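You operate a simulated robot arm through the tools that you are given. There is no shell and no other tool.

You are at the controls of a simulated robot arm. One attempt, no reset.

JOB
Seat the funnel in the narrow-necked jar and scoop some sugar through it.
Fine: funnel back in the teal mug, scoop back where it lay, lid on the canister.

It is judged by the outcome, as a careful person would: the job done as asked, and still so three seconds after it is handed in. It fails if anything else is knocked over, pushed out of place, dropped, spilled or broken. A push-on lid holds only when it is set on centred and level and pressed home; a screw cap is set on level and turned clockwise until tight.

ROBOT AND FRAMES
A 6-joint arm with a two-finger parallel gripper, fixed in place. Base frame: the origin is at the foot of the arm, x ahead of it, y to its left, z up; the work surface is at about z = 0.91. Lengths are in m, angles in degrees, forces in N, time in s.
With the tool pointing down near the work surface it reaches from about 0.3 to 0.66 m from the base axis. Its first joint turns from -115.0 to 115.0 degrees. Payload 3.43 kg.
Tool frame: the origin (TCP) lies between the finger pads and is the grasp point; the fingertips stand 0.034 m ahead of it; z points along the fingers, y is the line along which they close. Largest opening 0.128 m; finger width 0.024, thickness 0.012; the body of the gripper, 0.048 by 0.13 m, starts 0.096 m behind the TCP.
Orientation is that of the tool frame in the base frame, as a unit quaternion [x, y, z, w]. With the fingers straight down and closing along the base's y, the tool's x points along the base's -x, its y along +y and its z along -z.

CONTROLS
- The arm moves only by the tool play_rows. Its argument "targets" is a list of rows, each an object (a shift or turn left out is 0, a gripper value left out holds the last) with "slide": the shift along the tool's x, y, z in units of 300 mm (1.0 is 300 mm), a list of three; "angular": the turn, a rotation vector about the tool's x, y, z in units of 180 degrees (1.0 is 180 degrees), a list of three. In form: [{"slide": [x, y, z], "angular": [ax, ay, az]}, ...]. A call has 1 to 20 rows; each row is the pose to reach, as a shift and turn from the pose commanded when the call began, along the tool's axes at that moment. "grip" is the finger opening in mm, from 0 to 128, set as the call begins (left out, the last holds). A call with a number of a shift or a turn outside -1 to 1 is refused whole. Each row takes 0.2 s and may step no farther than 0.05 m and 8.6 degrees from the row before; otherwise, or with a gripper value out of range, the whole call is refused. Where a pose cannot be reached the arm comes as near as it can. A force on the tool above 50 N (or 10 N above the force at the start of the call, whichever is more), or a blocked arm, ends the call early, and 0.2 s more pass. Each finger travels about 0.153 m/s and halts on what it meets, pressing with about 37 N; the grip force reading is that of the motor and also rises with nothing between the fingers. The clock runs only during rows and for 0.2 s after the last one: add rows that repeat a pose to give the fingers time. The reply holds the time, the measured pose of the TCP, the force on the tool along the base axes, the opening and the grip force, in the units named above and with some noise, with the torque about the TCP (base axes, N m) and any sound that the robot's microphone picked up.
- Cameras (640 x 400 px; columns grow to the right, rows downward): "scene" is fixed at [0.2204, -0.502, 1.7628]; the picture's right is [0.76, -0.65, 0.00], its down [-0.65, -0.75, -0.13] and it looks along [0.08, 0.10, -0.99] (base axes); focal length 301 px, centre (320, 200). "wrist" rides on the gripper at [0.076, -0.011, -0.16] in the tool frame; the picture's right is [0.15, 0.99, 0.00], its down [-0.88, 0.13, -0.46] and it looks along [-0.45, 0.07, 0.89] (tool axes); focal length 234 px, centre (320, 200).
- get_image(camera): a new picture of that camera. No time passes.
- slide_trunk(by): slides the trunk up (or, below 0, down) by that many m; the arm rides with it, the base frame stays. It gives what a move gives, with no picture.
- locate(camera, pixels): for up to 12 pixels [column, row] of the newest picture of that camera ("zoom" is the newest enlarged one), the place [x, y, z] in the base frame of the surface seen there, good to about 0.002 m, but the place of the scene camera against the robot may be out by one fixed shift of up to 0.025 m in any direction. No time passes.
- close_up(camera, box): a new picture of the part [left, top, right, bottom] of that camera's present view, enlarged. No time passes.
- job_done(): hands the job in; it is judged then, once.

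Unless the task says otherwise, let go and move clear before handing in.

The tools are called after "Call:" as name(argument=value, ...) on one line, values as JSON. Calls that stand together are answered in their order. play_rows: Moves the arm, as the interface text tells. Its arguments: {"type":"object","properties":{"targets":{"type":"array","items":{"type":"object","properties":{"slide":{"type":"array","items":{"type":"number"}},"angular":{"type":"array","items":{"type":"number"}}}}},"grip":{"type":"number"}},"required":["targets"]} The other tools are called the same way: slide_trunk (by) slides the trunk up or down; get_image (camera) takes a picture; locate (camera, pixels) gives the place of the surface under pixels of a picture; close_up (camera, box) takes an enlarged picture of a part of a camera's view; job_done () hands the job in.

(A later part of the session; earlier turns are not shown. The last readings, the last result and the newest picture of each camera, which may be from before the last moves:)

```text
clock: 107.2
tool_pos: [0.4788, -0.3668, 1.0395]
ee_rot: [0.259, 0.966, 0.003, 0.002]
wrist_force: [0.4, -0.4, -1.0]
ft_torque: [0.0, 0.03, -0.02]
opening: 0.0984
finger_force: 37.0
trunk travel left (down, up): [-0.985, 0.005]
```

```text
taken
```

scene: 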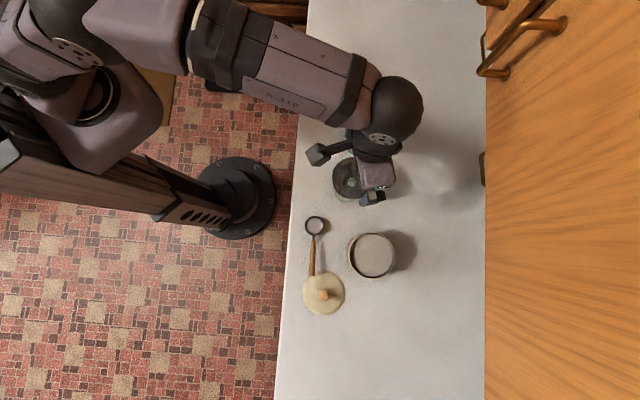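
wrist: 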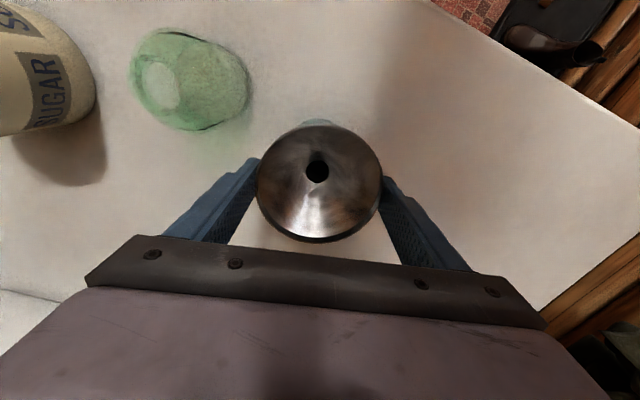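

Spout is in the mug (hole dark), no contact yet at z 1.039. I'll go on in ~2 mm steps until contact.

Call:
play_rows(targets=[{"slide": [0, 0, 0.007]}, {"slide": [0, 0, 0.014]}, {"slide": [0, 0, 0.021]}, {"slide": [0, 0, 0.028]}, {"slide": [0, 0, 0.035]}, {"slide": [0, 0, 0.035]}])

Call:
get_image(camera="wrist")

```text
clock: 108.6
tool_pos: [0.4777, -0.3659, 1.0285]
ee_rot: [0.259, 0.966, 0.004, 0.002]
wrist_force: [1.4, -0.4, 1.4]
ft_torque: [0.07, -0.02, -0.04]
opening: 0.0984
finger_force: 36.5
trunk travel left (down, up): [-0.985, 0.005]
```

```text
taken
```

wrist: 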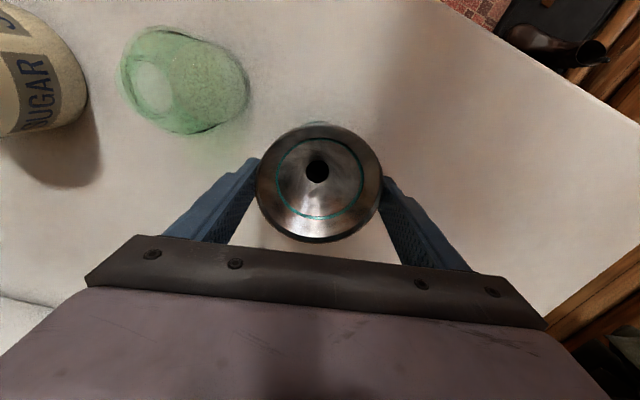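

The teal ring shows evenly around the cone (like at the start) with first light contact. I'll go ~1.5 mm lower, then release.

Call:
play_rows(targets=[{"slide": [0, 0, 0.003]}, {"slide": [0, 0, 0.006]}, {"slide": [0, 0, 0.006]}])

Call:
play_rows(targets=[{"slide": [0, 0, 0]}, {"slide": [0, 0, 0]}, {"slide": [0, 0, 0]}], grip=108)

Call:
close_up(camera="wrist", box=[240, 100, 400, 250])

```text
clock: 109.4
tool_pos: [0.4771, -0.3666, 1.0267]
ee_rot: [0.259, 0.966, 0.002, 0.005]
wrist_force: [2.7, -3.1, 13.7]
ft_torque: [0.11, -0.02, -0.03]
opening: 0.0985
finger_force: 37.0
trunk travel left (down, up): [-0.985, 0.005]
```

```text
clock: 110.2
tool_pos: [0.4778, -0.3658, 1.0249]
ee_rot: [0.259, 0.966, 0.005, 0.002]
wrist_force: [0.8, 0.1, 0.4]
ft_torque: [0.02, 0.03, -0.01]
opening: 0.1078
finger_force: 0.0
trunk travel left (down, up): [-0.985, 0.005]
```

```text
2.67 times, centred on (320, 175) of wrist
```

zoom: 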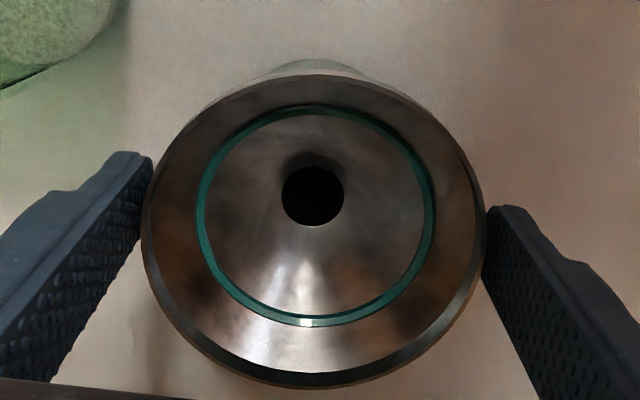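

Released: the funnel sits level with an even teal ring, as at the beginning. I'll open fully and rise.

Call:
play_rows(targets=[{"slide": [0, 0, 0]}, {"slide": [0, 0, -0.03]}, {"slide": [0, 0, -0.1]}, {"slide": [0, 0, -0.22]}, {"slide": [0, 0, -0.35]}, {"slide": [0, 0, -0.45]}, {"slide": [0, 0, -0.45]}], grip=128)

Call:
get_image(camera="wrist")

Call:
get_image(camera="scene")

```text
clock: 111.8
tool_pos: [0.4773, -0.3661, 1.1597]
ee_rot: [0.258, 0.966, 0.004, 0.002]
wrist_force: [0.0, 0.0, 0.6]
ft_torque: [0.0, 0.03, 0.04]
opening: 0.128
finger_force: 0.1
trunk travel left (down, up): [-0.985, 0.005]
```

```text
taken
```

wrist: 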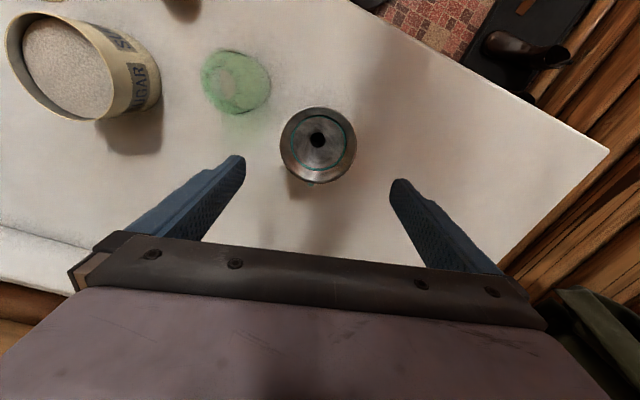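

```text
taken
```

scene: 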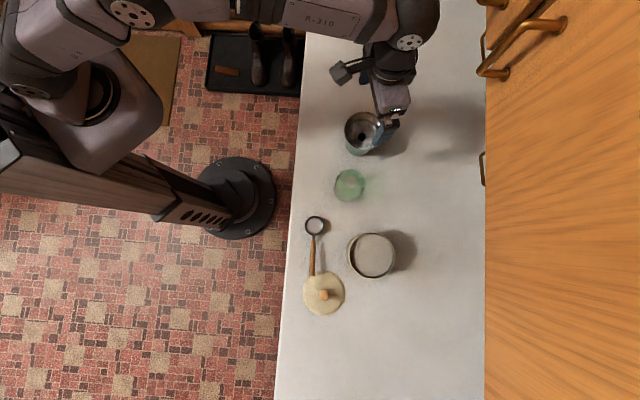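

Funnel back in the mug, scoop and jar in place. Next the lid: I'll swing over to view it closely from above (yaw -77.5°).

Call:
play_rows(targets=[{"slide": [0.0866, -0.1073, 0], "angular": [0, 0, 0.0293]}, {"slide": [0.1732, -0.2146, 0], "angular": [0, 0, 0.0586]}, {"slide": [0.2598, -0.3218, 0], "angular": [0, 0, 0.088]}, {"slide": [0.3464, -0.4291, 0.02], "angular": [0, 0, 0.1173]}, {"slide": [0.433, -0.5364, 0.05], "angular": [0, 0, 0.1466]}, {"slide": [0.5196, -0.6437, 0.08], "angular": [0, 0, 0.1759]}, {"slide": [0.6062, -0.7509, 0.11], "angular": [0, 0, 0.2053]}, {"slide": [0.6928, -0.8582, 0.133], "angular": [0, 0, 0.2346]}, {"slide": [0.7794, -0.9655, 0.133], "angular": [0, 0, 0.2639]}, {"slide": [0.7794, -0.9655, 0.133], "angular": [0, 0, 0.2639]}], grip=60)

Call:
get_image(camera="wrist")

Call:
close_up(camera="wrist", box=[230, 60, 400, 220])

```text
clock: 114.0
tool_pos: [0.1323, -0.5026, 1.1158]
ee_rot: [0.626, 0.78, 0.003, 0.001]
wrist_force: [0.7, 0.3, 0.0]
ft_torque: [0.01, 0.03, 0.0]
opening: 0.0599
finger_force: 0.0
trunk travel left (down, up): [-0.985, 0.005]
```

```text
taken
```

wrist: 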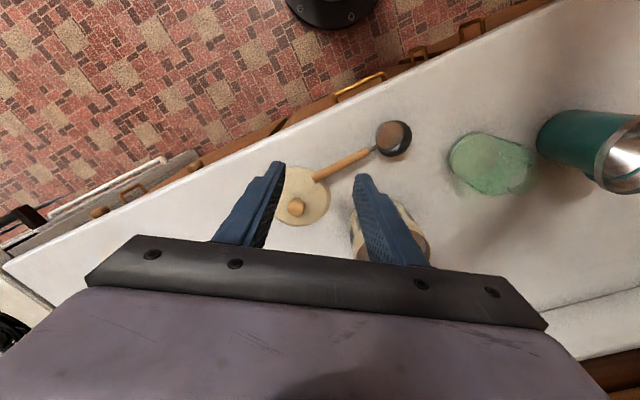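

```text
2.50 times, centred on (315, 140) of wrist
```

zoom: 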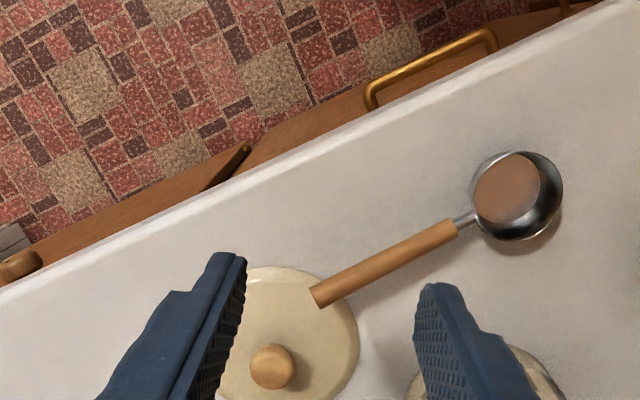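

The lid, knob (zoom [272,367]) and handle end (zoom [318,297]) are in view. I'll measure them, since the handle's end is close above the lid's edge.

Call:
close_up(camera="wrist", box=[260, 150, 350, 240])

Call:
locate(camera="zoom", pixels=[[260, 250], [240, 235], [285, 255], [260, 275], [300, 290], [330, 300], [380, 230], [405, 150], [310, 120], [355, 130], [385, 110], [340, 350]])

```text
4.44 times, centred on (305, 195) of wrist
```

zoom: 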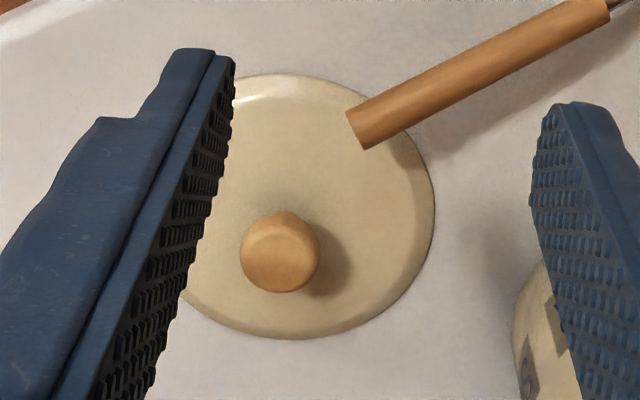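

```text
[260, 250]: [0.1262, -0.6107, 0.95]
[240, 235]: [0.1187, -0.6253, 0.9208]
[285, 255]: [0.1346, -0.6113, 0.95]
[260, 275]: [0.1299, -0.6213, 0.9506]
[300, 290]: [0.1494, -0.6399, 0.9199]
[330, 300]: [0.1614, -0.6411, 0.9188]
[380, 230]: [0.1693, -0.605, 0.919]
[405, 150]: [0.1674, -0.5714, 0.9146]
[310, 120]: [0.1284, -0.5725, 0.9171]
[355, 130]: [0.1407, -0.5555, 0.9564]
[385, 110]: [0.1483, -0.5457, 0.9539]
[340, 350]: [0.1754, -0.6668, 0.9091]
```

The handle's end overhangs the lid's edge by ~4 mm (25 mm above it), so I'll lift the lid only ~10 mm, slide it outward from under the handle, then raise it. First I'll approach the knob (centre ~(0.133,-0.612), top z 0.950) with a 20° outward lean.

Call:
play_rows(targets=[{"slide": [-0.055, -0.0128, 0.03], "angular": [0, -0.0185, 0]}, {"slide": [-0.11, -0.0255, 0.07], "angular": [0, -0.037, 0]}, {"slide": [-0.165, -0.0383, 0.12], "angular": [0, -0.0556, 0]}, {"slide": [-0.22, -0.0511, 0.18], "angular": [0, -0.0741, 0]}, {"slide": [-0.275, -0.0638, 0.25], "angular": [0, -0.0926, 0]}, {"slide": [-0.33, -0.0766, 0.3527], "angular": [0, -0.1111, 0]}, {"slide": [-0.33, -0.0766, 0.3527], "angular": [0, -0.1111, 0]}], grip=60)

Call:
get_image(camera="wrist")

Call:
close_up(camera="wrist", box=[250, 90, 390, 230])

```text
clock: 115.6
tool_pos: [0.1298, -0.601, 1.012]
ee_rot: [0.618, 0.767, -0.104, 0.136]
wrist_force: [0.0, -0.2, -0.3]
ft_torque: [0.01, -0.02, 0.02]
opening: 0.0598
finger_force: 0.0
trunk travel left (down, up): [-0.985, 0.005]
```

```text
taken
```

wrist: 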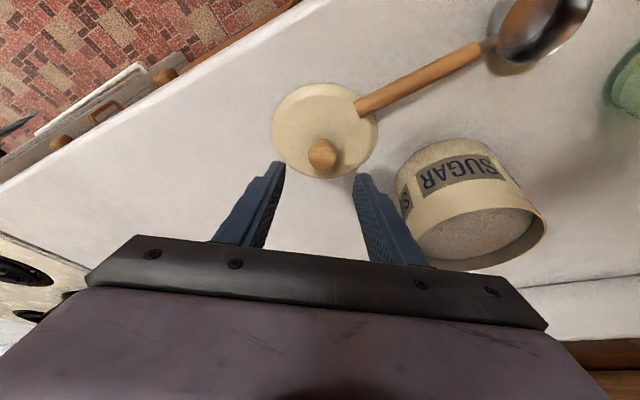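

```text
2.86 times, centred on (320, 160) of wrist
```

zoom: 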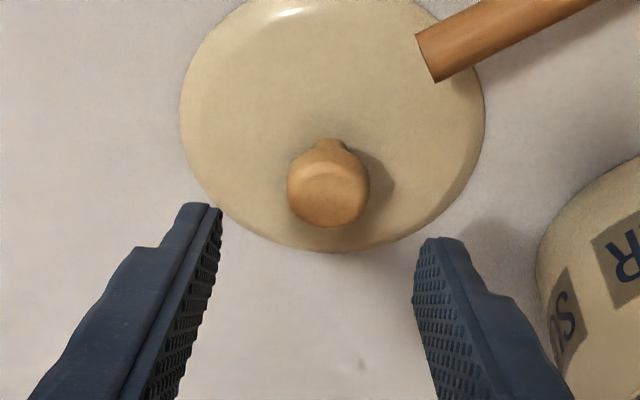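

The knob is at zoom [328,190], a bit left-right centred between the fingers. I'll measure the knob and lid edges from here before descending.

Call:
locate(camera="zoom", pixels=[[328, 198], [300, 195], [358, 195], [328, 220], [328, 172], [184, 110], [482, 110], [335, 249], [250, 225], [430, 215], [240, 100], [425, 60]])

```text
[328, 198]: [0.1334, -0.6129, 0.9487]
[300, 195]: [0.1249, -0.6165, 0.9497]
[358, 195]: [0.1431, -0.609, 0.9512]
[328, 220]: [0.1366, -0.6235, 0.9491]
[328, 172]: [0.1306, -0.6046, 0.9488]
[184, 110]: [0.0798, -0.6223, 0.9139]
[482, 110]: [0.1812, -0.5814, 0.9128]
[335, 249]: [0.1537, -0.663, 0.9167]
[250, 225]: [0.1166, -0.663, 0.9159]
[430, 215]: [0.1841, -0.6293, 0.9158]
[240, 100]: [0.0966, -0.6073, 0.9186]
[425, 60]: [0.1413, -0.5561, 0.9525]
```

The knob's centre is (0.134,-0.6125), top radius ~13 mm. I'll go down around it to TCP z≈0.960 (tips ~4 mm above the lid).

Call:
play_rows(targets=[{"slide": [0.0129, 0.0033, 0.0415]}, {"slide": [0.0258, 0.0033, 0.0829]}, {"slide": [0.0386, 0.0033, 0.1244]}, {"slide": [0.047, 0.0033, 0.151]}, {"slide": [0.0515, 0.0033, 0.1658]}, {"slide": [0.0515, 0.0033, 0.1658]}])

Call:
get_image(camera="wrist")

Call:
close_up(camera="wrist", box=[250, 110, 390, 250])

```text
clock: 117.0
tool_pos: [0.1317, -0.6023, 0.9596]
ee_rot: [0.617, 0.768, -0.105, 0.137]
wrist_force: [-0.3, -0.7, 0.2]
ft_torque: [-0.02, -0.02, 0.0]
opening: 0.0603
finger_force: 0.2
trunk travel left (down, up): [-0.985, 0.005]
```

```text
taken
```

wrist: 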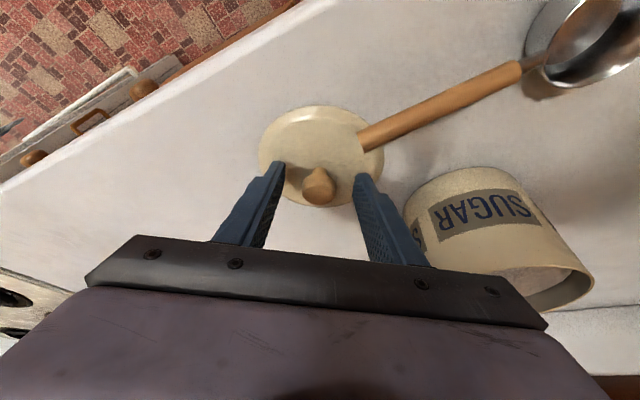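

```text
2.86 times, centred on (320, 180) of wrist
```

zoom: 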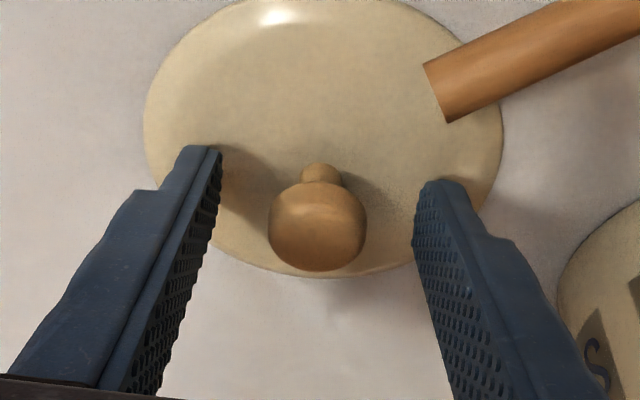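

Laterally centred, but the knob is ~6 mm further out than the finger axis (ball centre row 228 vs. expected 207). I'll shift outward 6 mm, then close.

Call:
play_rows(targets=[{"slide": [-0.0094, 0, 0.0034]}, {"slide": [-0.0188, 0, 0.0068]}, {"slide": [-0.0188, 0, 0.0068]}])

Call:
close_up(camera="wrist", box=[250, 110, 390, 250])

```text
clock: 117.8
tool_pos: [0.1328, -0.609, 0.9587]
ee_rot: [0.617, 0.768, -0.104, 0.136]
wrist_force: [0.4, -0.2, -1.1]
ft_torque: [-0.01, -0.01, 0.03]
opening: 0.06
finger_force: 0.0
trunk travel left (down, up): [-0.985, 0.005]
```

```text
2.86 times, centred on (320, 180) of wrist
```

zoom: 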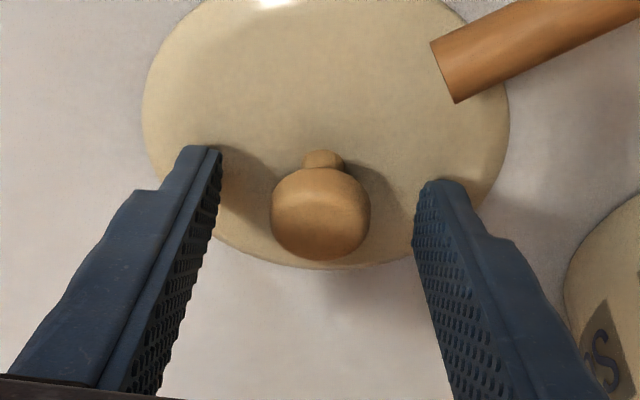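

Now the knob is centred on the finger pads both ways. I'll close on it.

Call:
play_rows(targets=[{"slide": [0, 0, 0]}, {"slide": [0, 0, 0]}, {"slide": [0, 0, 0]}, {"slide": [0, 0, 0]}], grip=10)

Call:
close_up(camera="wrist", box=[250, 90, 390, 250])

```text
clock: 118.8
tool_pos: [0.1324, -0.6088, 0.9588]
ee_rot: [0.617, 0.768, -0.105, 0.136]
wrist_force: [-0.9, 0.6, 0.3]
ft_torque: [0.02, 0.0, 0.02]
opening: 0.0285
finger_force: 36.9
trunk travel left (down, up): [-0.985, 0.005]
```

```text
2.50 times, centred on (320, 170) of wrist
```

zoom: 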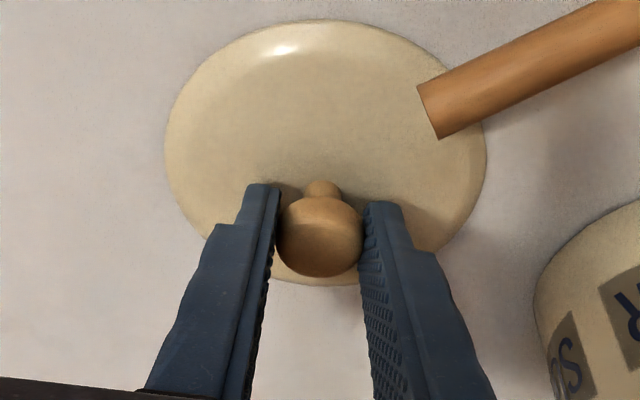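

The knob is held (28.5 mm, 37 N). I'll lift just 10 mm and check the lid hangs level before sliding it out from under the handle.

Call:
play_rows(targets=[{"slide": [-0.0057, 0, -0.0157]}, {"slide": [-0.0114, 0, -0.0313]}, {"slide": [-0.0114, 0, -0.0313]}])

Call:
get_image(camera="wrist")

Call:
close_up(camera="wrist", box=[240, 80, 400, 240])

```text
clock: 119.6
tool_pos: [0.1331, -0.6088, 0.9687]
ee_rot: [0.617, 0.768, -0.105, 0.135]
wrist_force: [-0.4, 0.3, -0.2]
ft_torque: [-0.02, 0.03, 0.01]
opening: 0.0286
finger_force: 37.0
trunk travel left (down, up): [-0.985, 0.005]
```

```text
taken
```

wrist: 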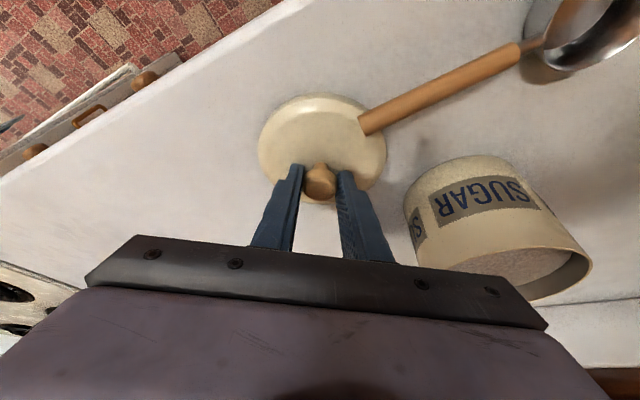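

```text
2.50 times, centred on (320, 160) of wrist
```

zoom: 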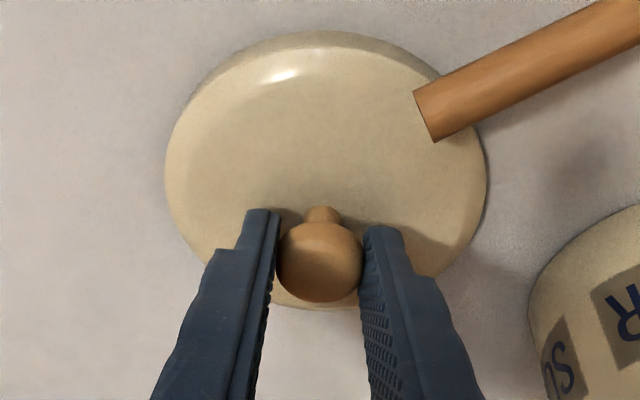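

The outline of the lid's near edge changed slightly, so I'll measure heights across the lid to check it is level.

Call:
locate(camera="zoom", pixels=[[320, 45], [300, 70], [320, 100], [320, 150], [200, 170], [240, 120], [440, 170], [400, 120], [210, 220], [440, 230], [300, 303], [345, 303]])

```text
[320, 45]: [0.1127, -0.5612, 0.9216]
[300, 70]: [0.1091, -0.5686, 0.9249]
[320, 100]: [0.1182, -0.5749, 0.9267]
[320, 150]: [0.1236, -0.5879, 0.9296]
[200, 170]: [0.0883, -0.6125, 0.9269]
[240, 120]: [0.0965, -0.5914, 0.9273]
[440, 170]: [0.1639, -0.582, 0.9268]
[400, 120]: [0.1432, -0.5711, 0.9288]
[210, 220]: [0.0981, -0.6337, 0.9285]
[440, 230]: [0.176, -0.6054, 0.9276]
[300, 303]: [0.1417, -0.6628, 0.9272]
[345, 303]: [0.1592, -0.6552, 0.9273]
```

The lid's surface is level (edges all at 0.927 ±0.001). Before moving on, I'll take more rim points of the canister from this view for accurate centring.

Call:
close_up(camera="wrist", box=[395, 150, 605, 310])

```text
2.50 times, centred on (500, 230) of wrist
```

zoom: 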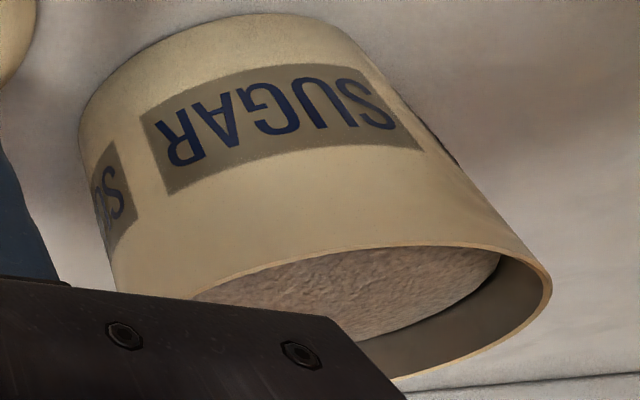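

Call:
locate(camera="zoom", pixels=[[230, 277], [290, 258], [350, 248], [400, 246], [450, 246], [500, 254], [530, 266], [547, 285], [541, 308], [515, 334], [480, 353], [430, 370]])

```text
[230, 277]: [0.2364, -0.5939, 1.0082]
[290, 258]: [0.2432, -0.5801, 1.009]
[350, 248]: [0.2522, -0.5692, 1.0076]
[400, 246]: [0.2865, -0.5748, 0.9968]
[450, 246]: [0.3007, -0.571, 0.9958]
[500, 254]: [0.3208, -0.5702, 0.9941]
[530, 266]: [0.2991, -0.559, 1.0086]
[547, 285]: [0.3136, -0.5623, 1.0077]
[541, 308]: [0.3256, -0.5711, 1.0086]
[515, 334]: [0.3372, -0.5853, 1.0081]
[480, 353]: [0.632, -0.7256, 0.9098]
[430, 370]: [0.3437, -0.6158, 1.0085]
```

The rim fit gives the canister's centre as (0.2887,-0.6107), rim z 1.008. Now I'll fit the lid's outline in the same camera while it's held, so the offset from lid to TCP is known.

Call:
close_up(camera="wrist", box=[240, 80, 400, 240])

Call:
locate(camera="zoom", pixels=[[169, 165], [175, 130], [200, 92], [240, 60], [285, 38], [330, 34], [375, 42], [483, 165], [480, 195], [465, 230], [180, 215], [310, 307]])

```text
2.50 times, centred on (320, 160) of wrist
```

zoom: 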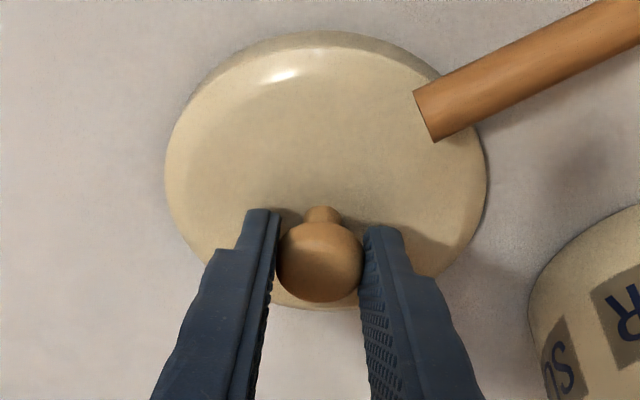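

```text
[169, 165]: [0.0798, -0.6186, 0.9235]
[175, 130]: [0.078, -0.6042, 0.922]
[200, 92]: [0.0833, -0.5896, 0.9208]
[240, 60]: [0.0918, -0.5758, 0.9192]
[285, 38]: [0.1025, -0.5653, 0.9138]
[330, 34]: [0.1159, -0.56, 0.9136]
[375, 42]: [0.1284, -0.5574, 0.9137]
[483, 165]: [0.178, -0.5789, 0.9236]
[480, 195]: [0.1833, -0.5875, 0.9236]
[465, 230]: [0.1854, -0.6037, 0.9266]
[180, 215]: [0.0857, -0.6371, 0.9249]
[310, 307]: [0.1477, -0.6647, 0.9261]
```

The lid's centre is ~3 mm outward of the TCP (lateral 0). I'll slide it 30 mm outward from under the handle, then raise it to z≈1.09.

Call:
play_rows(targets=[{"slide": [-0.0313, 0, 0.0114]}, {"slide": [-0.0627, 0, 0.0228]}, {"slide": [-0.094, 0, 0.0342]}, {"slide": [-0.1225, 0, -0.0441]}, {"slide": [-0.151, 0, -0.1225]}, {"slide": [-0.1795, 0, -0.2008]}, {"slide": [-0.208, 0, -0.2791]}, {"slide": [-0.2308, 0, -0.3418]}, {"slide": [-0.2308, 0, -0.3418]}])

Call:
get_image(camera="wrist")

Call:
get_image(camera="scene")

```text
clock: 121.6
tool_pos: [0.1399, -0.6403, 1.0906]
ee_rot: [0.617, 0.768, -0.104, 0.136]
wrist_force: [0.2, -1.3, 0.4]
ft_torque: [0.05, 0.0, 0.0]
opening: 0.0285
finger_force: 36.9
trunk travel left (down, up): [-0.985, 0.005]
```

```text
taken
```

wrist: 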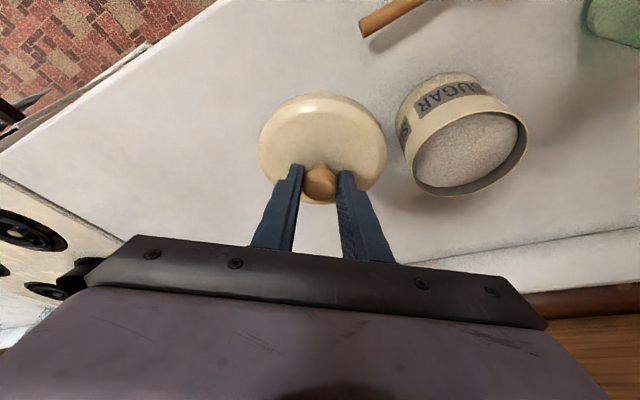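

```text
taken
```

scene: 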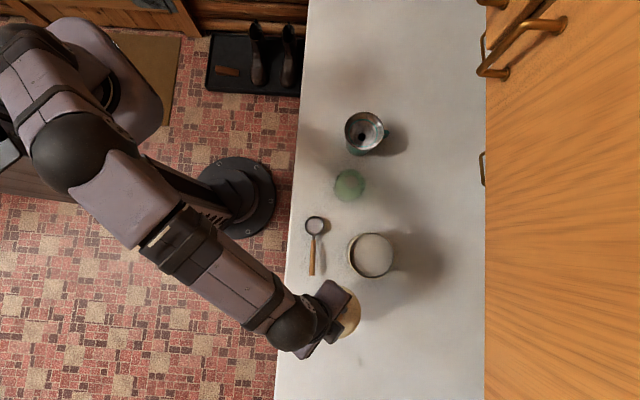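

The lid is up and the scoop undisturbed. Both the canister's full rim and the held lid are in the wrist view, so I'll measure both here.

Call:
close_up(camera="wrist", box=[390, 60, 540, 210])

Call:
locate(camera="zoom", pixels=[[258, 238], [290, 205], [330, 180], [375, 163], [420, 160], [460, 172], [482, 205], [483, 240], [460, 280], [420, 308], [370, 322], [310, 318]])

Call:
close_up(camera="wrist", box=[240, 80, 400, 240])

Call:
locate(camera="zoom", pixels=[[169, 165], [175, 130], [200, 92], [240, 60], [320, 48], [320, 100], [430, 82], [483, 165], [480, 195], [465, 230], [180, 215], [310, 307]])

```text
2.67 times, centred on (465, 135) of wrist
```

zoom: 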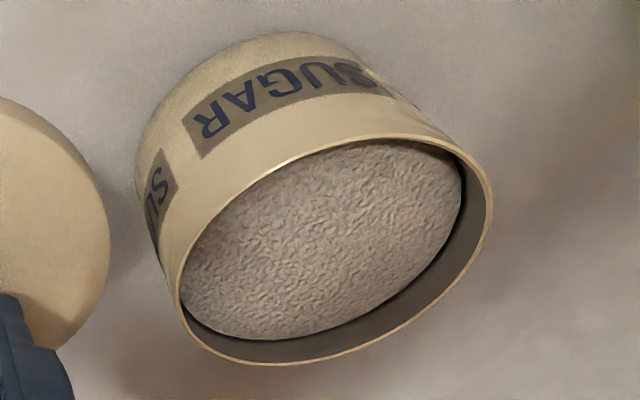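

```text
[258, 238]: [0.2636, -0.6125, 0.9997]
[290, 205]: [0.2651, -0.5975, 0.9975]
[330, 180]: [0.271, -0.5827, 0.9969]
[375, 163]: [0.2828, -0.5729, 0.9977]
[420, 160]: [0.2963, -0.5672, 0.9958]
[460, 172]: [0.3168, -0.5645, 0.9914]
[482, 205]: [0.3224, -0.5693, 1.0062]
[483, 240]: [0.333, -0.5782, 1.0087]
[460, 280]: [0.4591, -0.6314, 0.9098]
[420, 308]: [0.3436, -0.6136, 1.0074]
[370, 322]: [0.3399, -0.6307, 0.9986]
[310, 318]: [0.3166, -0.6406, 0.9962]
```

```text
2.50 times, centred on (320, 160) of wrist
```

zoom: 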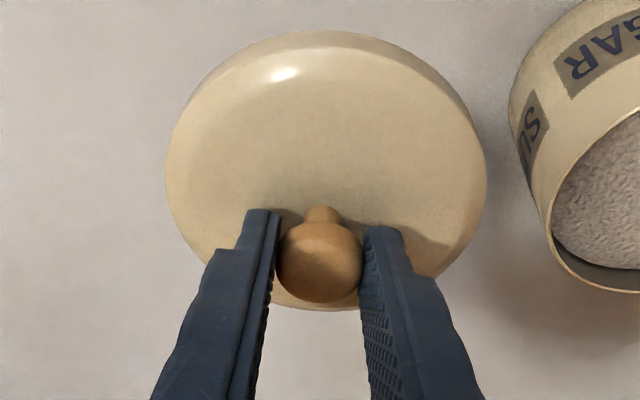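

```text
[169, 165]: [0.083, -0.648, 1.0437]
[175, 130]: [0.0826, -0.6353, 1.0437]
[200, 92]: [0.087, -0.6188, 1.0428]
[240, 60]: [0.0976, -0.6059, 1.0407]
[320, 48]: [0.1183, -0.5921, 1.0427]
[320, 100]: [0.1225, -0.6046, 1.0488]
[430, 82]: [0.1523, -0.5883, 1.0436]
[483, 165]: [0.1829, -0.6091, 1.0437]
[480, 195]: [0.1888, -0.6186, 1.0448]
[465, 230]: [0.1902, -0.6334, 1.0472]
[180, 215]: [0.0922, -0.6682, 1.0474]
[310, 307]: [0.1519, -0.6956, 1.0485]
```

My rim picks fell inside; I'll retake the canister close-up and pick on the rim line itself.

Call:
close_up(camera="wrist", box=[390, 60, 540, 210])

Call:
locate(camera="zoom", pixels=[[410, 136], [360, 142], [310, 158], [260, 186], [215, 225], [185, 268], [178, 305], [440, 145], [475, 175], [489, 215], [470, 268], [400, 326]])

```text
2.67 times, centred on (465, 135) of wrist
```

zoom: 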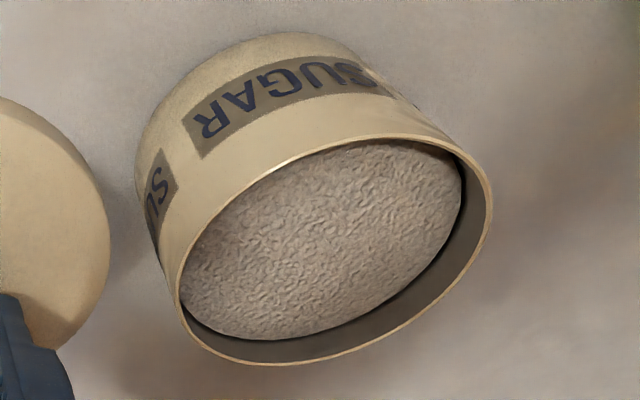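

```text
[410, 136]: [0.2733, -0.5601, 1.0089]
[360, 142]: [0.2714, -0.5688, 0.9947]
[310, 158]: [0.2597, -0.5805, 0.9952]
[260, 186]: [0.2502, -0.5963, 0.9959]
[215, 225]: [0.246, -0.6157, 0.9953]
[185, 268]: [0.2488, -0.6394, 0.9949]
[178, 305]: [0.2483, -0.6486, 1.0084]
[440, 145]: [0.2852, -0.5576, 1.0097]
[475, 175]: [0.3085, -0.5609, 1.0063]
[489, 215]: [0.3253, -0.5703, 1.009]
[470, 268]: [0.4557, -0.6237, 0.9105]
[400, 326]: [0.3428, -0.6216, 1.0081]
```

Both views agree: canister centre (0.2886,-0.6113); the lid needs to move by about (0.1495, 0.0307). I'll carry it over, ~25 mm above the rim.

Call:
play_rows(targets=[{"slide": [-0.0015, 0.0848, 0.0005]}, {"slide": [-0.003, 0.1696, 0.001]}, {"slide": [-0.0045, 0.2544, 0.0015]}, {"slide": [-0.006, 0.3391, 0.002]}, {"slide": [-0.0068, 0.4239, 0.0024]}, {"slide": [-0.0075, 0.5087, 0.0027]}, {"slide": [-0.0075, 0.5087, 0.0027]}])

Call:
get_image(camera="wrist")

Call:
close_up(camera="scene", box=[320, 200, 440, 310])

Call:
close_up(camera="wrist", box=[240, 60, 400, 220])

```text
clock: 123.2
tool_pos: [0.2894, -0.6073, 1.0883]
ee_rot: [0.617, 0.768, -0.105, 0.136]
wrist_force: [-0.6, 0.0, -1.3]
ft_torque: [0.0, -0.05, 0.0]
opening: 0.0282
finger_force: 37.2
trunk travel left (down, up): [-0.985, 0.005]
```

```text
taken
```

wrist: 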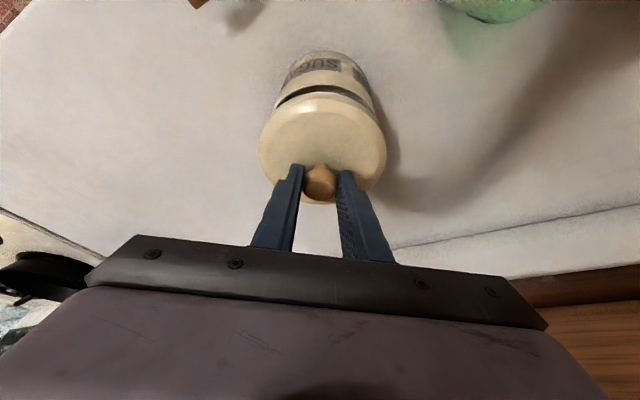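

```text
3.64 times, centred on (380, 255) of scene
```

zoom: 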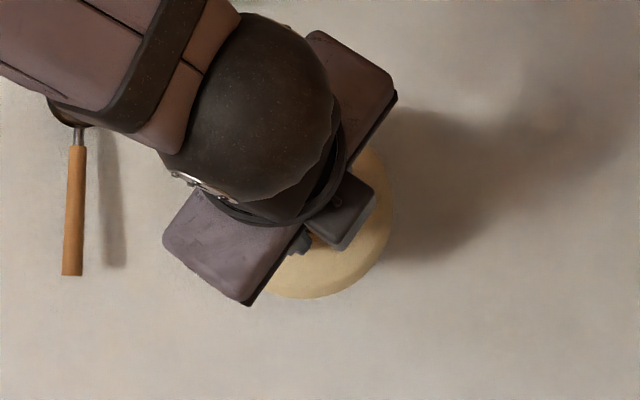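

```text
2.50 times, centred on (320, 140) of wrist
```

zoom: 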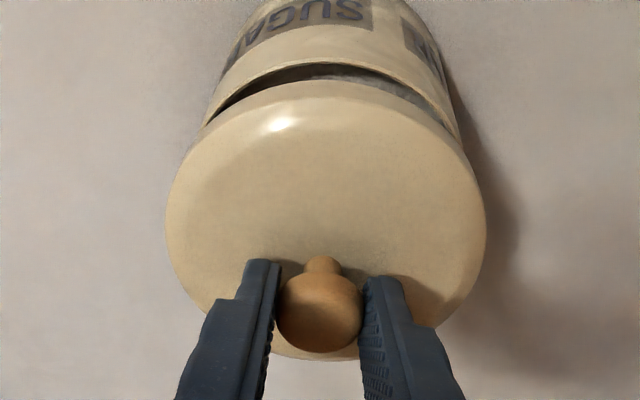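

I can see the canister's near rim arc just beyond the lid (zoom row ~63). I'll measure both the arc and the lid's edge in this same picture to fine-tune the centring.

Call:
locate(camera="zoom", pixels=[[210, 118], [228, 98], [255, 82], [290, 69], [330, 63], [370, 66], [405, 77], [430, 94], [447, 113], [455, 125], [320, 90], [320, 96]])

Call:
locate(camera="zoom", pixels=[[169, 215], [175, 180], [200, 142], [240, 110], [320, 100], [375, 104], [430, 134], [465, 170], [483, 215], [480, 245], [180, 265], [310, 357]])

```text
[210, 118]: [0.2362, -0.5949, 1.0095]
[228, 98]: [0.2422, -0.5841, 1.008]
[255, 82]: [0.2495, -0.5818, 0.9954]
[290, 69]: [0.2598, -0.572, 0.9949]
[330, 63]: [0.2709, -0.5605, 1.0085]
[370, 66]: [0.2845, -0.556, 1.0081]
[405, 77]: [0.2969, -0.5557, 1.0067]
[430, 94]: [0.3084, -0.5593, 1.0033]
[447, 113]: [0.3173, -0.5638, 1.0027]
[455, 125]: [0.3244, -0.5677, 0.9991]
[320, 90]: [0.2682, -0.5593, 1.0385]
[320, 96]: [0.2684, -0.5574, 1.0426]
```

```text
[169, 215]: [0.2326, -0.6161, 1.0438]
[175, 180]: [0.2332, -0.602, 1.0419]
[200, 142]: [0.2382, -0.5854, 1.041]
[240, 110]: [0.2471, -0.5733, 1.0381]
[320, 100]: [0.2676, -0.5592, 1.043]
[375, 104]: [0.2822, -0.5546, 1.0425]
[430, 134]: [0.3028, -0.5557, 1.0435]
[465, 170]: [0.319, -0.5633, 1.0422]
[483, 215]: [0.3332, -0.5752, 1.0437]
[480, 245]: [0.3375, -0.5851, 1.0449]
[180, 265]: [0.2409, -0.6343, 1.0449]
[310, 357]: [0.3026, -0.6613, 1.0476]
```

In the same picture the lid centre fits (0.288,-0.609) and the canister (0.2893,-0.611), so I'll shift ~2 mm outward and ~1 mm right, then lower 18 mm.

Call:
play_rows(targets=[{"slide": [-0.006, 0.0027, 0.0022]}, {"slide": [0.0008, 0.0027, 0.021]}, {"slide": [0.0077, 0.0027, 0.0398]}, {"slide": [0.0145, 0.0027, 0.0586]}, {"slide": [0.0145, 0.0027, 0.0586]}])

Call:
close_up(camera="wrist", box=[240, 60, 400, 220])

```text
clock: 124.4
tool_pos: [0.289, -0.6093, 1.0718]
ee_rot: [0.617, 0.768, -0.104, 0.136]
wrist_force: [-0.1, 0.0, -0.4]
ft_torque: [-0.02, -0.02, 0.02]
opening: 0.0282
finger_force: 37.0
trunk travel left (down, up): [-0.985, 0.005]
```

```text
2.50 times, centred on (320, 140) of wrist
```

zoom: 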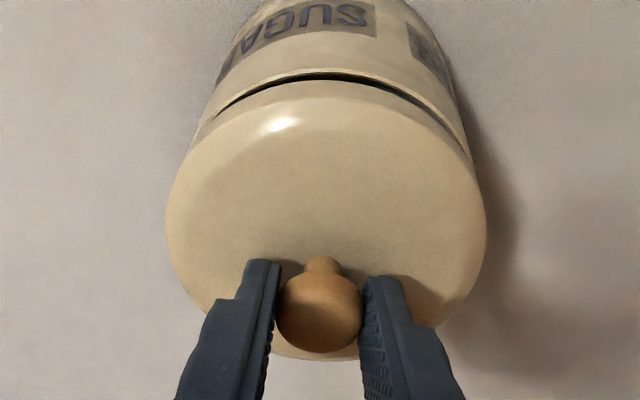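

The lid is ~8 mm above the rim and the dark gap is symmetric about the lid's middle. I'll lower in 2 mm steps.

Call:
play_rows(targets=[{"slide": [0.0023, 0, 0.0063]}, {"slide": [0.0046, 0, 0.0125]}, {"slide": [0.0068, 0, 0.0188]}, {"slide": [0.0068, 0, 0.0188]}])

Call:
close_up(camera="wrist", box=[240, 60, 400, 220])

```text
clock: 125.4
tool_pos: [0.2893, -0.6109, 1.0647]
ee_rot: [0.616, 0.769, -0.104, 0.136]
wrist_force: [-0.3, 0.2, -0.6]
ft_torque: [0.04, -0.02, 0.01]
opening: 0.0283
finger_force: 37.0
trunk travel left (down, up): [-0.985, 0.005]
```

```text
2.50 times, centred on (320, 140) of wrist
```

zoom: 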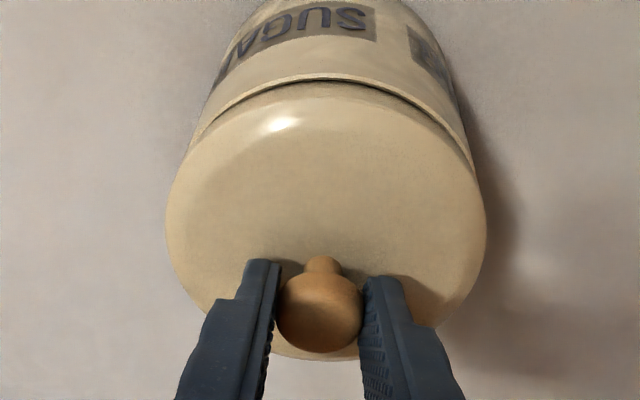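

Nearly on, still no contact force. I'll continue in ~1.5 mm steps and watch the force.

Call:
play_rows(targets=[{"slide": [0.0017, 0, 0.0047]}, {"slide": [0.0034, 0, 0.0094]}, {"slide": [0.0034, 0, 0.0094]}])

Call:
close_up(camera="wrist", box=[240, 60, 400, 220])

```text
clock: 126.2
tool_pos: [0.2893, -0.6105, 1.0629]
ee_rot: [0.618, 0.768, -0.104, 0.135]
wrist_force: [-0.3, 0.0, -0.9]
ft_torque: [0.01, 0.0, 0.01]
opening: 0.0284
finger_force: 36.9
trunk travel left (down, up): [-0.985, 0.005]
```

```text
2.50 times, centred on (320, 140) of wrist
```

zoom: 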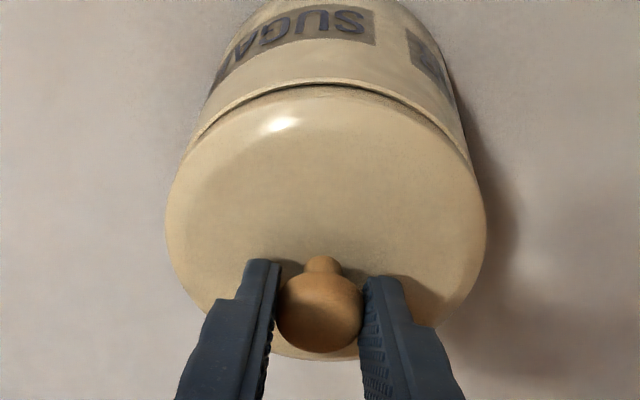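

About 6 mm remain between the lid's underside and the rim by my geometry. I'll go down 4.5 mm more in small steps.

Call:
play_rows(targets=[{"slide": [0.0017, 0, 0.0047]}, {"slide": [0.0034, 0, 0.0094]}, {"slide": [0.0051, 0, 0.0141]}, {"slide": [0.0051, 0, 0.0141]}])

Call:
close_up(camera="wrist", box=[240, 60, 400, 220])

```text
clock: 127.2
tool_pos: [0.2889, -0.6114, 1.0585]
ee_rot: [0.617, 0.768, -0.105, 0.136]
wrist_force: [0.4, 1.0, -0.5]
ft_torque: [-0.01, 0.04, 0.02]
opening: 0.0285
finger_force: 36.7
trunk travel left (down, up): [-0.985, 0.005]
```

```text
2.50 times, centred on (320, 140) of wrist
```

zoom: 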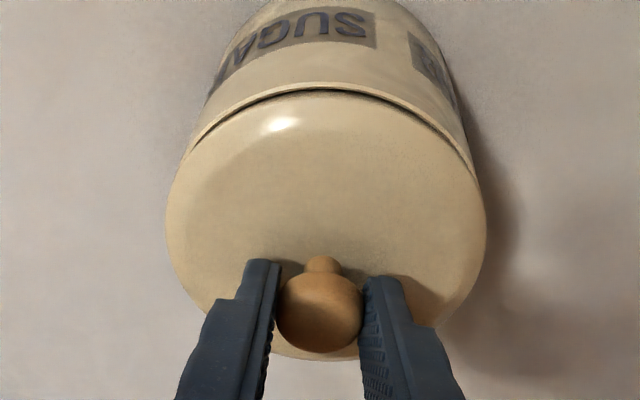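

No contact yet; the rim's line (row ~84) still shows beyond the lid's near edge (row ~95). I'll measure heights around the lid's edge and rim at this point.

Call:
locate(camera="zoom", pixels=[[330, 83], [330, 90], [330, 98], [330, 110], [200, 130], [205, 142], [215, 150], [450, 125], [445, 140], [438, 148], [169, 215], [483, 215]])

Call:
close_up(camera="wrist", box=[260, 80, 390, 140])

Call:
close_up(camera="scene", box=[330, 220, 420, 300])

```text
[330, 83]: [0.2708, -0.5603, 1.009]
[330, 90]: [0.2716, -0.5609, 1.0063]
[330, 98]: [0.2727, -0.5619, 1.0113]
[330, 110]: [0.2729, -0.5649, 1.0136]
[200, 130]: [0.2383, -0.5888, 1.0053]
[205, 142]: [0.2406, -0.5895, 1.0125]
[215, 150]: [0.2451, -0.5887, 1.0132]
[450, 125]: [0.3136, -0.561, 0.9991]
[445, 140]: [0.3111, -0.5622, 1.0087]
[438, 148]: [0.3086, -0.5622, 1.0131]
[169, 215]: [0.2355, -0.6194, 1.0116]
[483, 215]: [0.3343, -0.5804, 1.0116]
```

```text
4.92 times, centred on (325, 110) of wrist
```

zoom: 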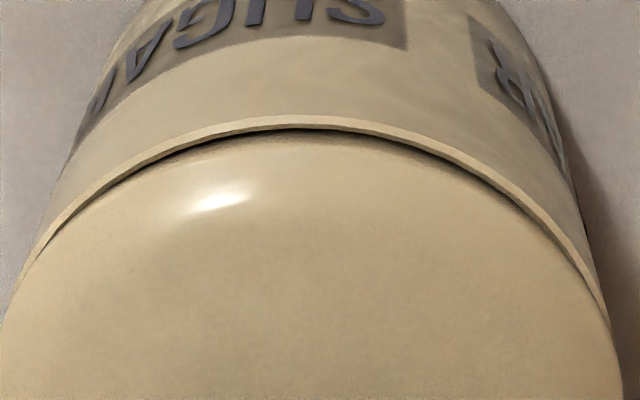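

```text
5.00 times, centred on (375, 260) of scene
```

zoom: 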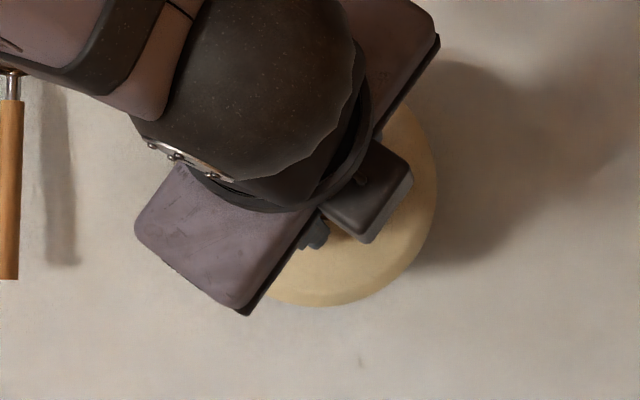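

Working through the geometry, the lid's centre is ~5 mm too far outward (its near edge lies inside the rim line) while laterally it is centred. I'll raise it 5 mm, shift 5 mm toward the robot, and look again.

Call:
play_rows(targets=[{"slide": [-0.0057, 0, -0.0157]}, {"slide": [0.0018, 0, -0.0184]}, {"slide": [0.0093, 0, -0.0212]}, {"slide": [0.0093, 0, -0.0212]}])

Call:
close_up(camera="wrist", box=[240, 60, 400, 220])

```text
clock: 128.2
tool_pos: [0.2885, -0.6063, 1.063]
ee_rot: [0.617, 0.769, -0.104, 0.135]
wrist_force: [0.0, 0.2, -0.8]
ft_torque: [0.02, -0.02, 0.01]
opening: 0.0289
finger_force: 36.5
trunk travel left (down, up): [-0.985, 0.005]
```

```text
2.50 times, centred on (320, 140) of wrist
```

zoom: 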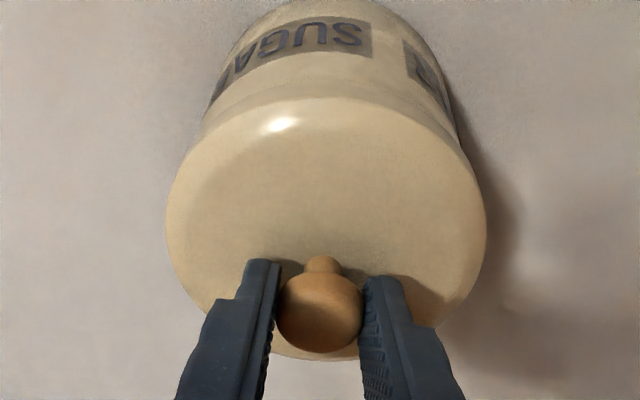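

The lid's near edge now overhangs and hides the rim, as it should. I'll lower in small steps until contact.

Call:
play_rows(targets=[{"slide": [0.0017, 0, 0.0047]}, {"slide": [0.0034, 0, 0.0094]}, {"slide": [0.0051, 0, 0.0141]}, {"slide": [0.0051, 0, 0.0141]}])

Call:
close_up(camera="wrist", box=[240, 60, 400, 220])

```text
clock: 129.2
tool_pos: [0.2892, -0.6056, 1.0584]
ee_rot: [0.617, 0.768, -0.105, 0.135]
wrist_force: [0.0, 0.1, 0.2]
ft_torque: [-0.02, -0.01, -0.02]
opening: 0.0286
finger_force: 37.3
trunk travel left (down, up): [-0.985, 0.005]
```

```text
2.50 times, centred on (320, 140) of wrist
```

zoom: 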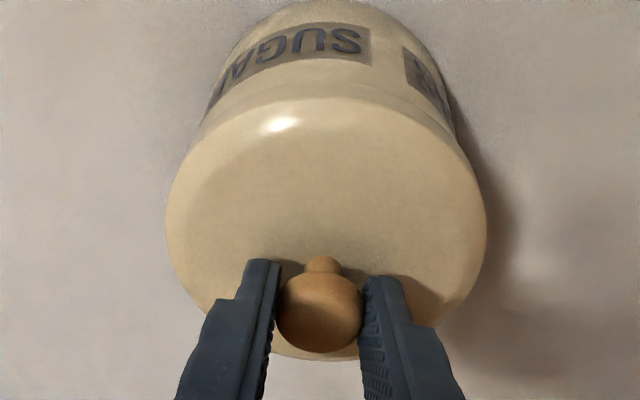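

Still no contact. Going on down another 4.5 mm.

Call:
play_rows(targets=[{"slide": [0.0017, 0, 0.0047]}, {"slide": [0.0034, 0, 0.0094]}, {"slide": [0.0051, 0, 0.0141]}, {"slide": [0.0051, 0, 0.0141]}])

Call:
close_up(camera="wrist", box=[240, 60, 400, 220])

```text
clock: 130.2
tool_pos: [0.2885, -0.6049, 1.0571]
ee_rot: [0.617, 0.767, -0.107, 0.138]
wrist_force: [-2.4, 0.0, 14.7]
ft_torque: [0.25, 0.26, 0.07]
opening: 0.0284
finger_force: 37.1
trunk travel left (down, up): [-0.985, 0.005]
heard: snap
```

```text
2.50 times, centred on (320, 140) of wrist
```

zoom: 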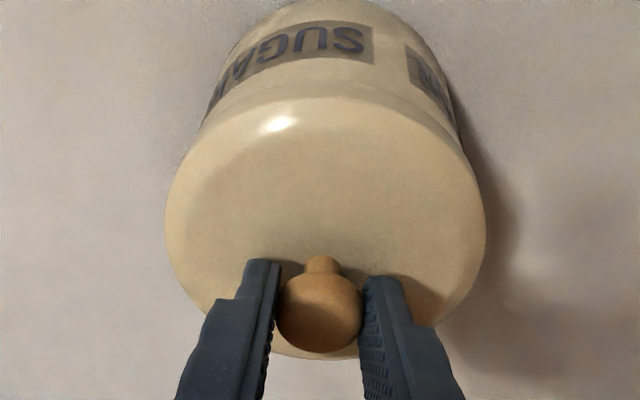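

I heard a snap and the contact force rose to ~15 N, so the lid has been pressed home. I'll relieve the stored force by 3 mm of commanded rise and check.

Call:
play_rows(targets=[{"slide": [-0.0017, 0, -0.0047]}, {"slide": [-0.0032, 0, -0.0088]}, {"slide": [-0.0032, 0, -0.0088]}])

Call:
locate(camera="wrist", pixels=[[320, 105], [290, 110], [350, 110], [270, 130], [375, 135], [268, 155], [377, 160], [320, 125], [300, 140], [340, 140], [318, 203], [275, 175]])

```text
clock: 131.0
tool_pos: [0.2891, -0.6056, 1.0582]
ee_rot: [0.616, 0.769, -0.104, 0.137]
wrist_force: [-0.3, -3.5, 6.6]
ft_torque: [-0.48, -0.05, 0.11]
opening: 0.0285
finger_force: 36.8
trunk travel left (down, up): [-0.985, 0.005]
```

```text
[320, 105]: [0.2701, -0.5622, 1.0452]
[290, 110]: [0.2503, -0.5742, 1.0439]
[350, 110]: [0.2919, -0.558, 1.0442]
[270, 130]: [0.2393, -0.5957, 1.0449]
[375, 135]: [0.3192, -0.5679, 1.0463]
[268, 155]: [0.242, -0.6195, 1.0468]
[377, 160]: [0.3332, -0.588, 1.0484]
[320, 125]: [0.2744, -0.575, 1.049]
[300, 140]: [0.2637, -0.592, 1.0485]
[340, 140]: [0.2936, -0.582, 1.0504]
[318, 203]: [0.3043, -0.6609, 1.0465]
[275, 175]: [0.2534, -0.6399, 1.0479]
```

Those depth points came from an older full picture; I'll take a fresh one and re-measure the lid's level.

Call:
get_image(camera="wrist")

Call:
locate(camera="wrist", pixels=[[320, 105], [290, 110], [350, 110], [270, 130], [375, 135], [268, 155], [377, 160], [320, 125], [300, 140], [340, 140], [318, 203], [275, 175]])

```text
taken
```

wrist: 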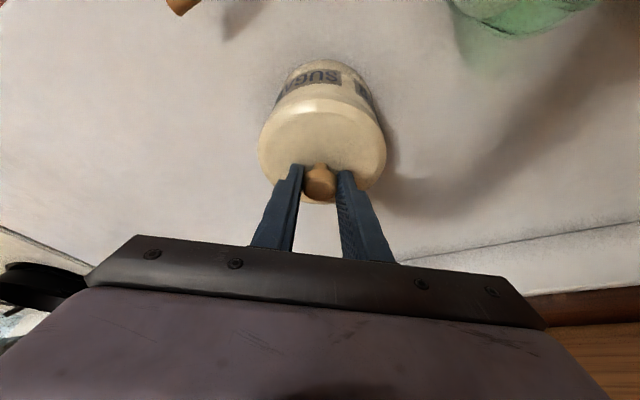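

```text
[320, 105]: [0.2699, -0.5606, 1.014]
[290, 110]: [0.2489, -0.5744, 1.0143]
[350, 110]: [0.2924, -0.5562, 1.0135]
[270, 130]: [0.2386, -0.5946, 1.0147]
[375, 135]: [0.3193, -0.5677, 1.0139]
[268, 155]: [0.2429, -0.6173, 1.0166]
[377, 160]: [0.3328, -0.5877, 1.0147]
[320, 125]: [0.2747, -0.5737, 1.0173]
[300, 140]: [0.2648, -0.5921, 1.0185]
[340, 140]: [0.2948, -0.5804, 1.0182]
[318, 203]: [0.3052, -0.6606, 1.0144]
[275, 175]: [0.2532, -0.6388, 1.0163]
```

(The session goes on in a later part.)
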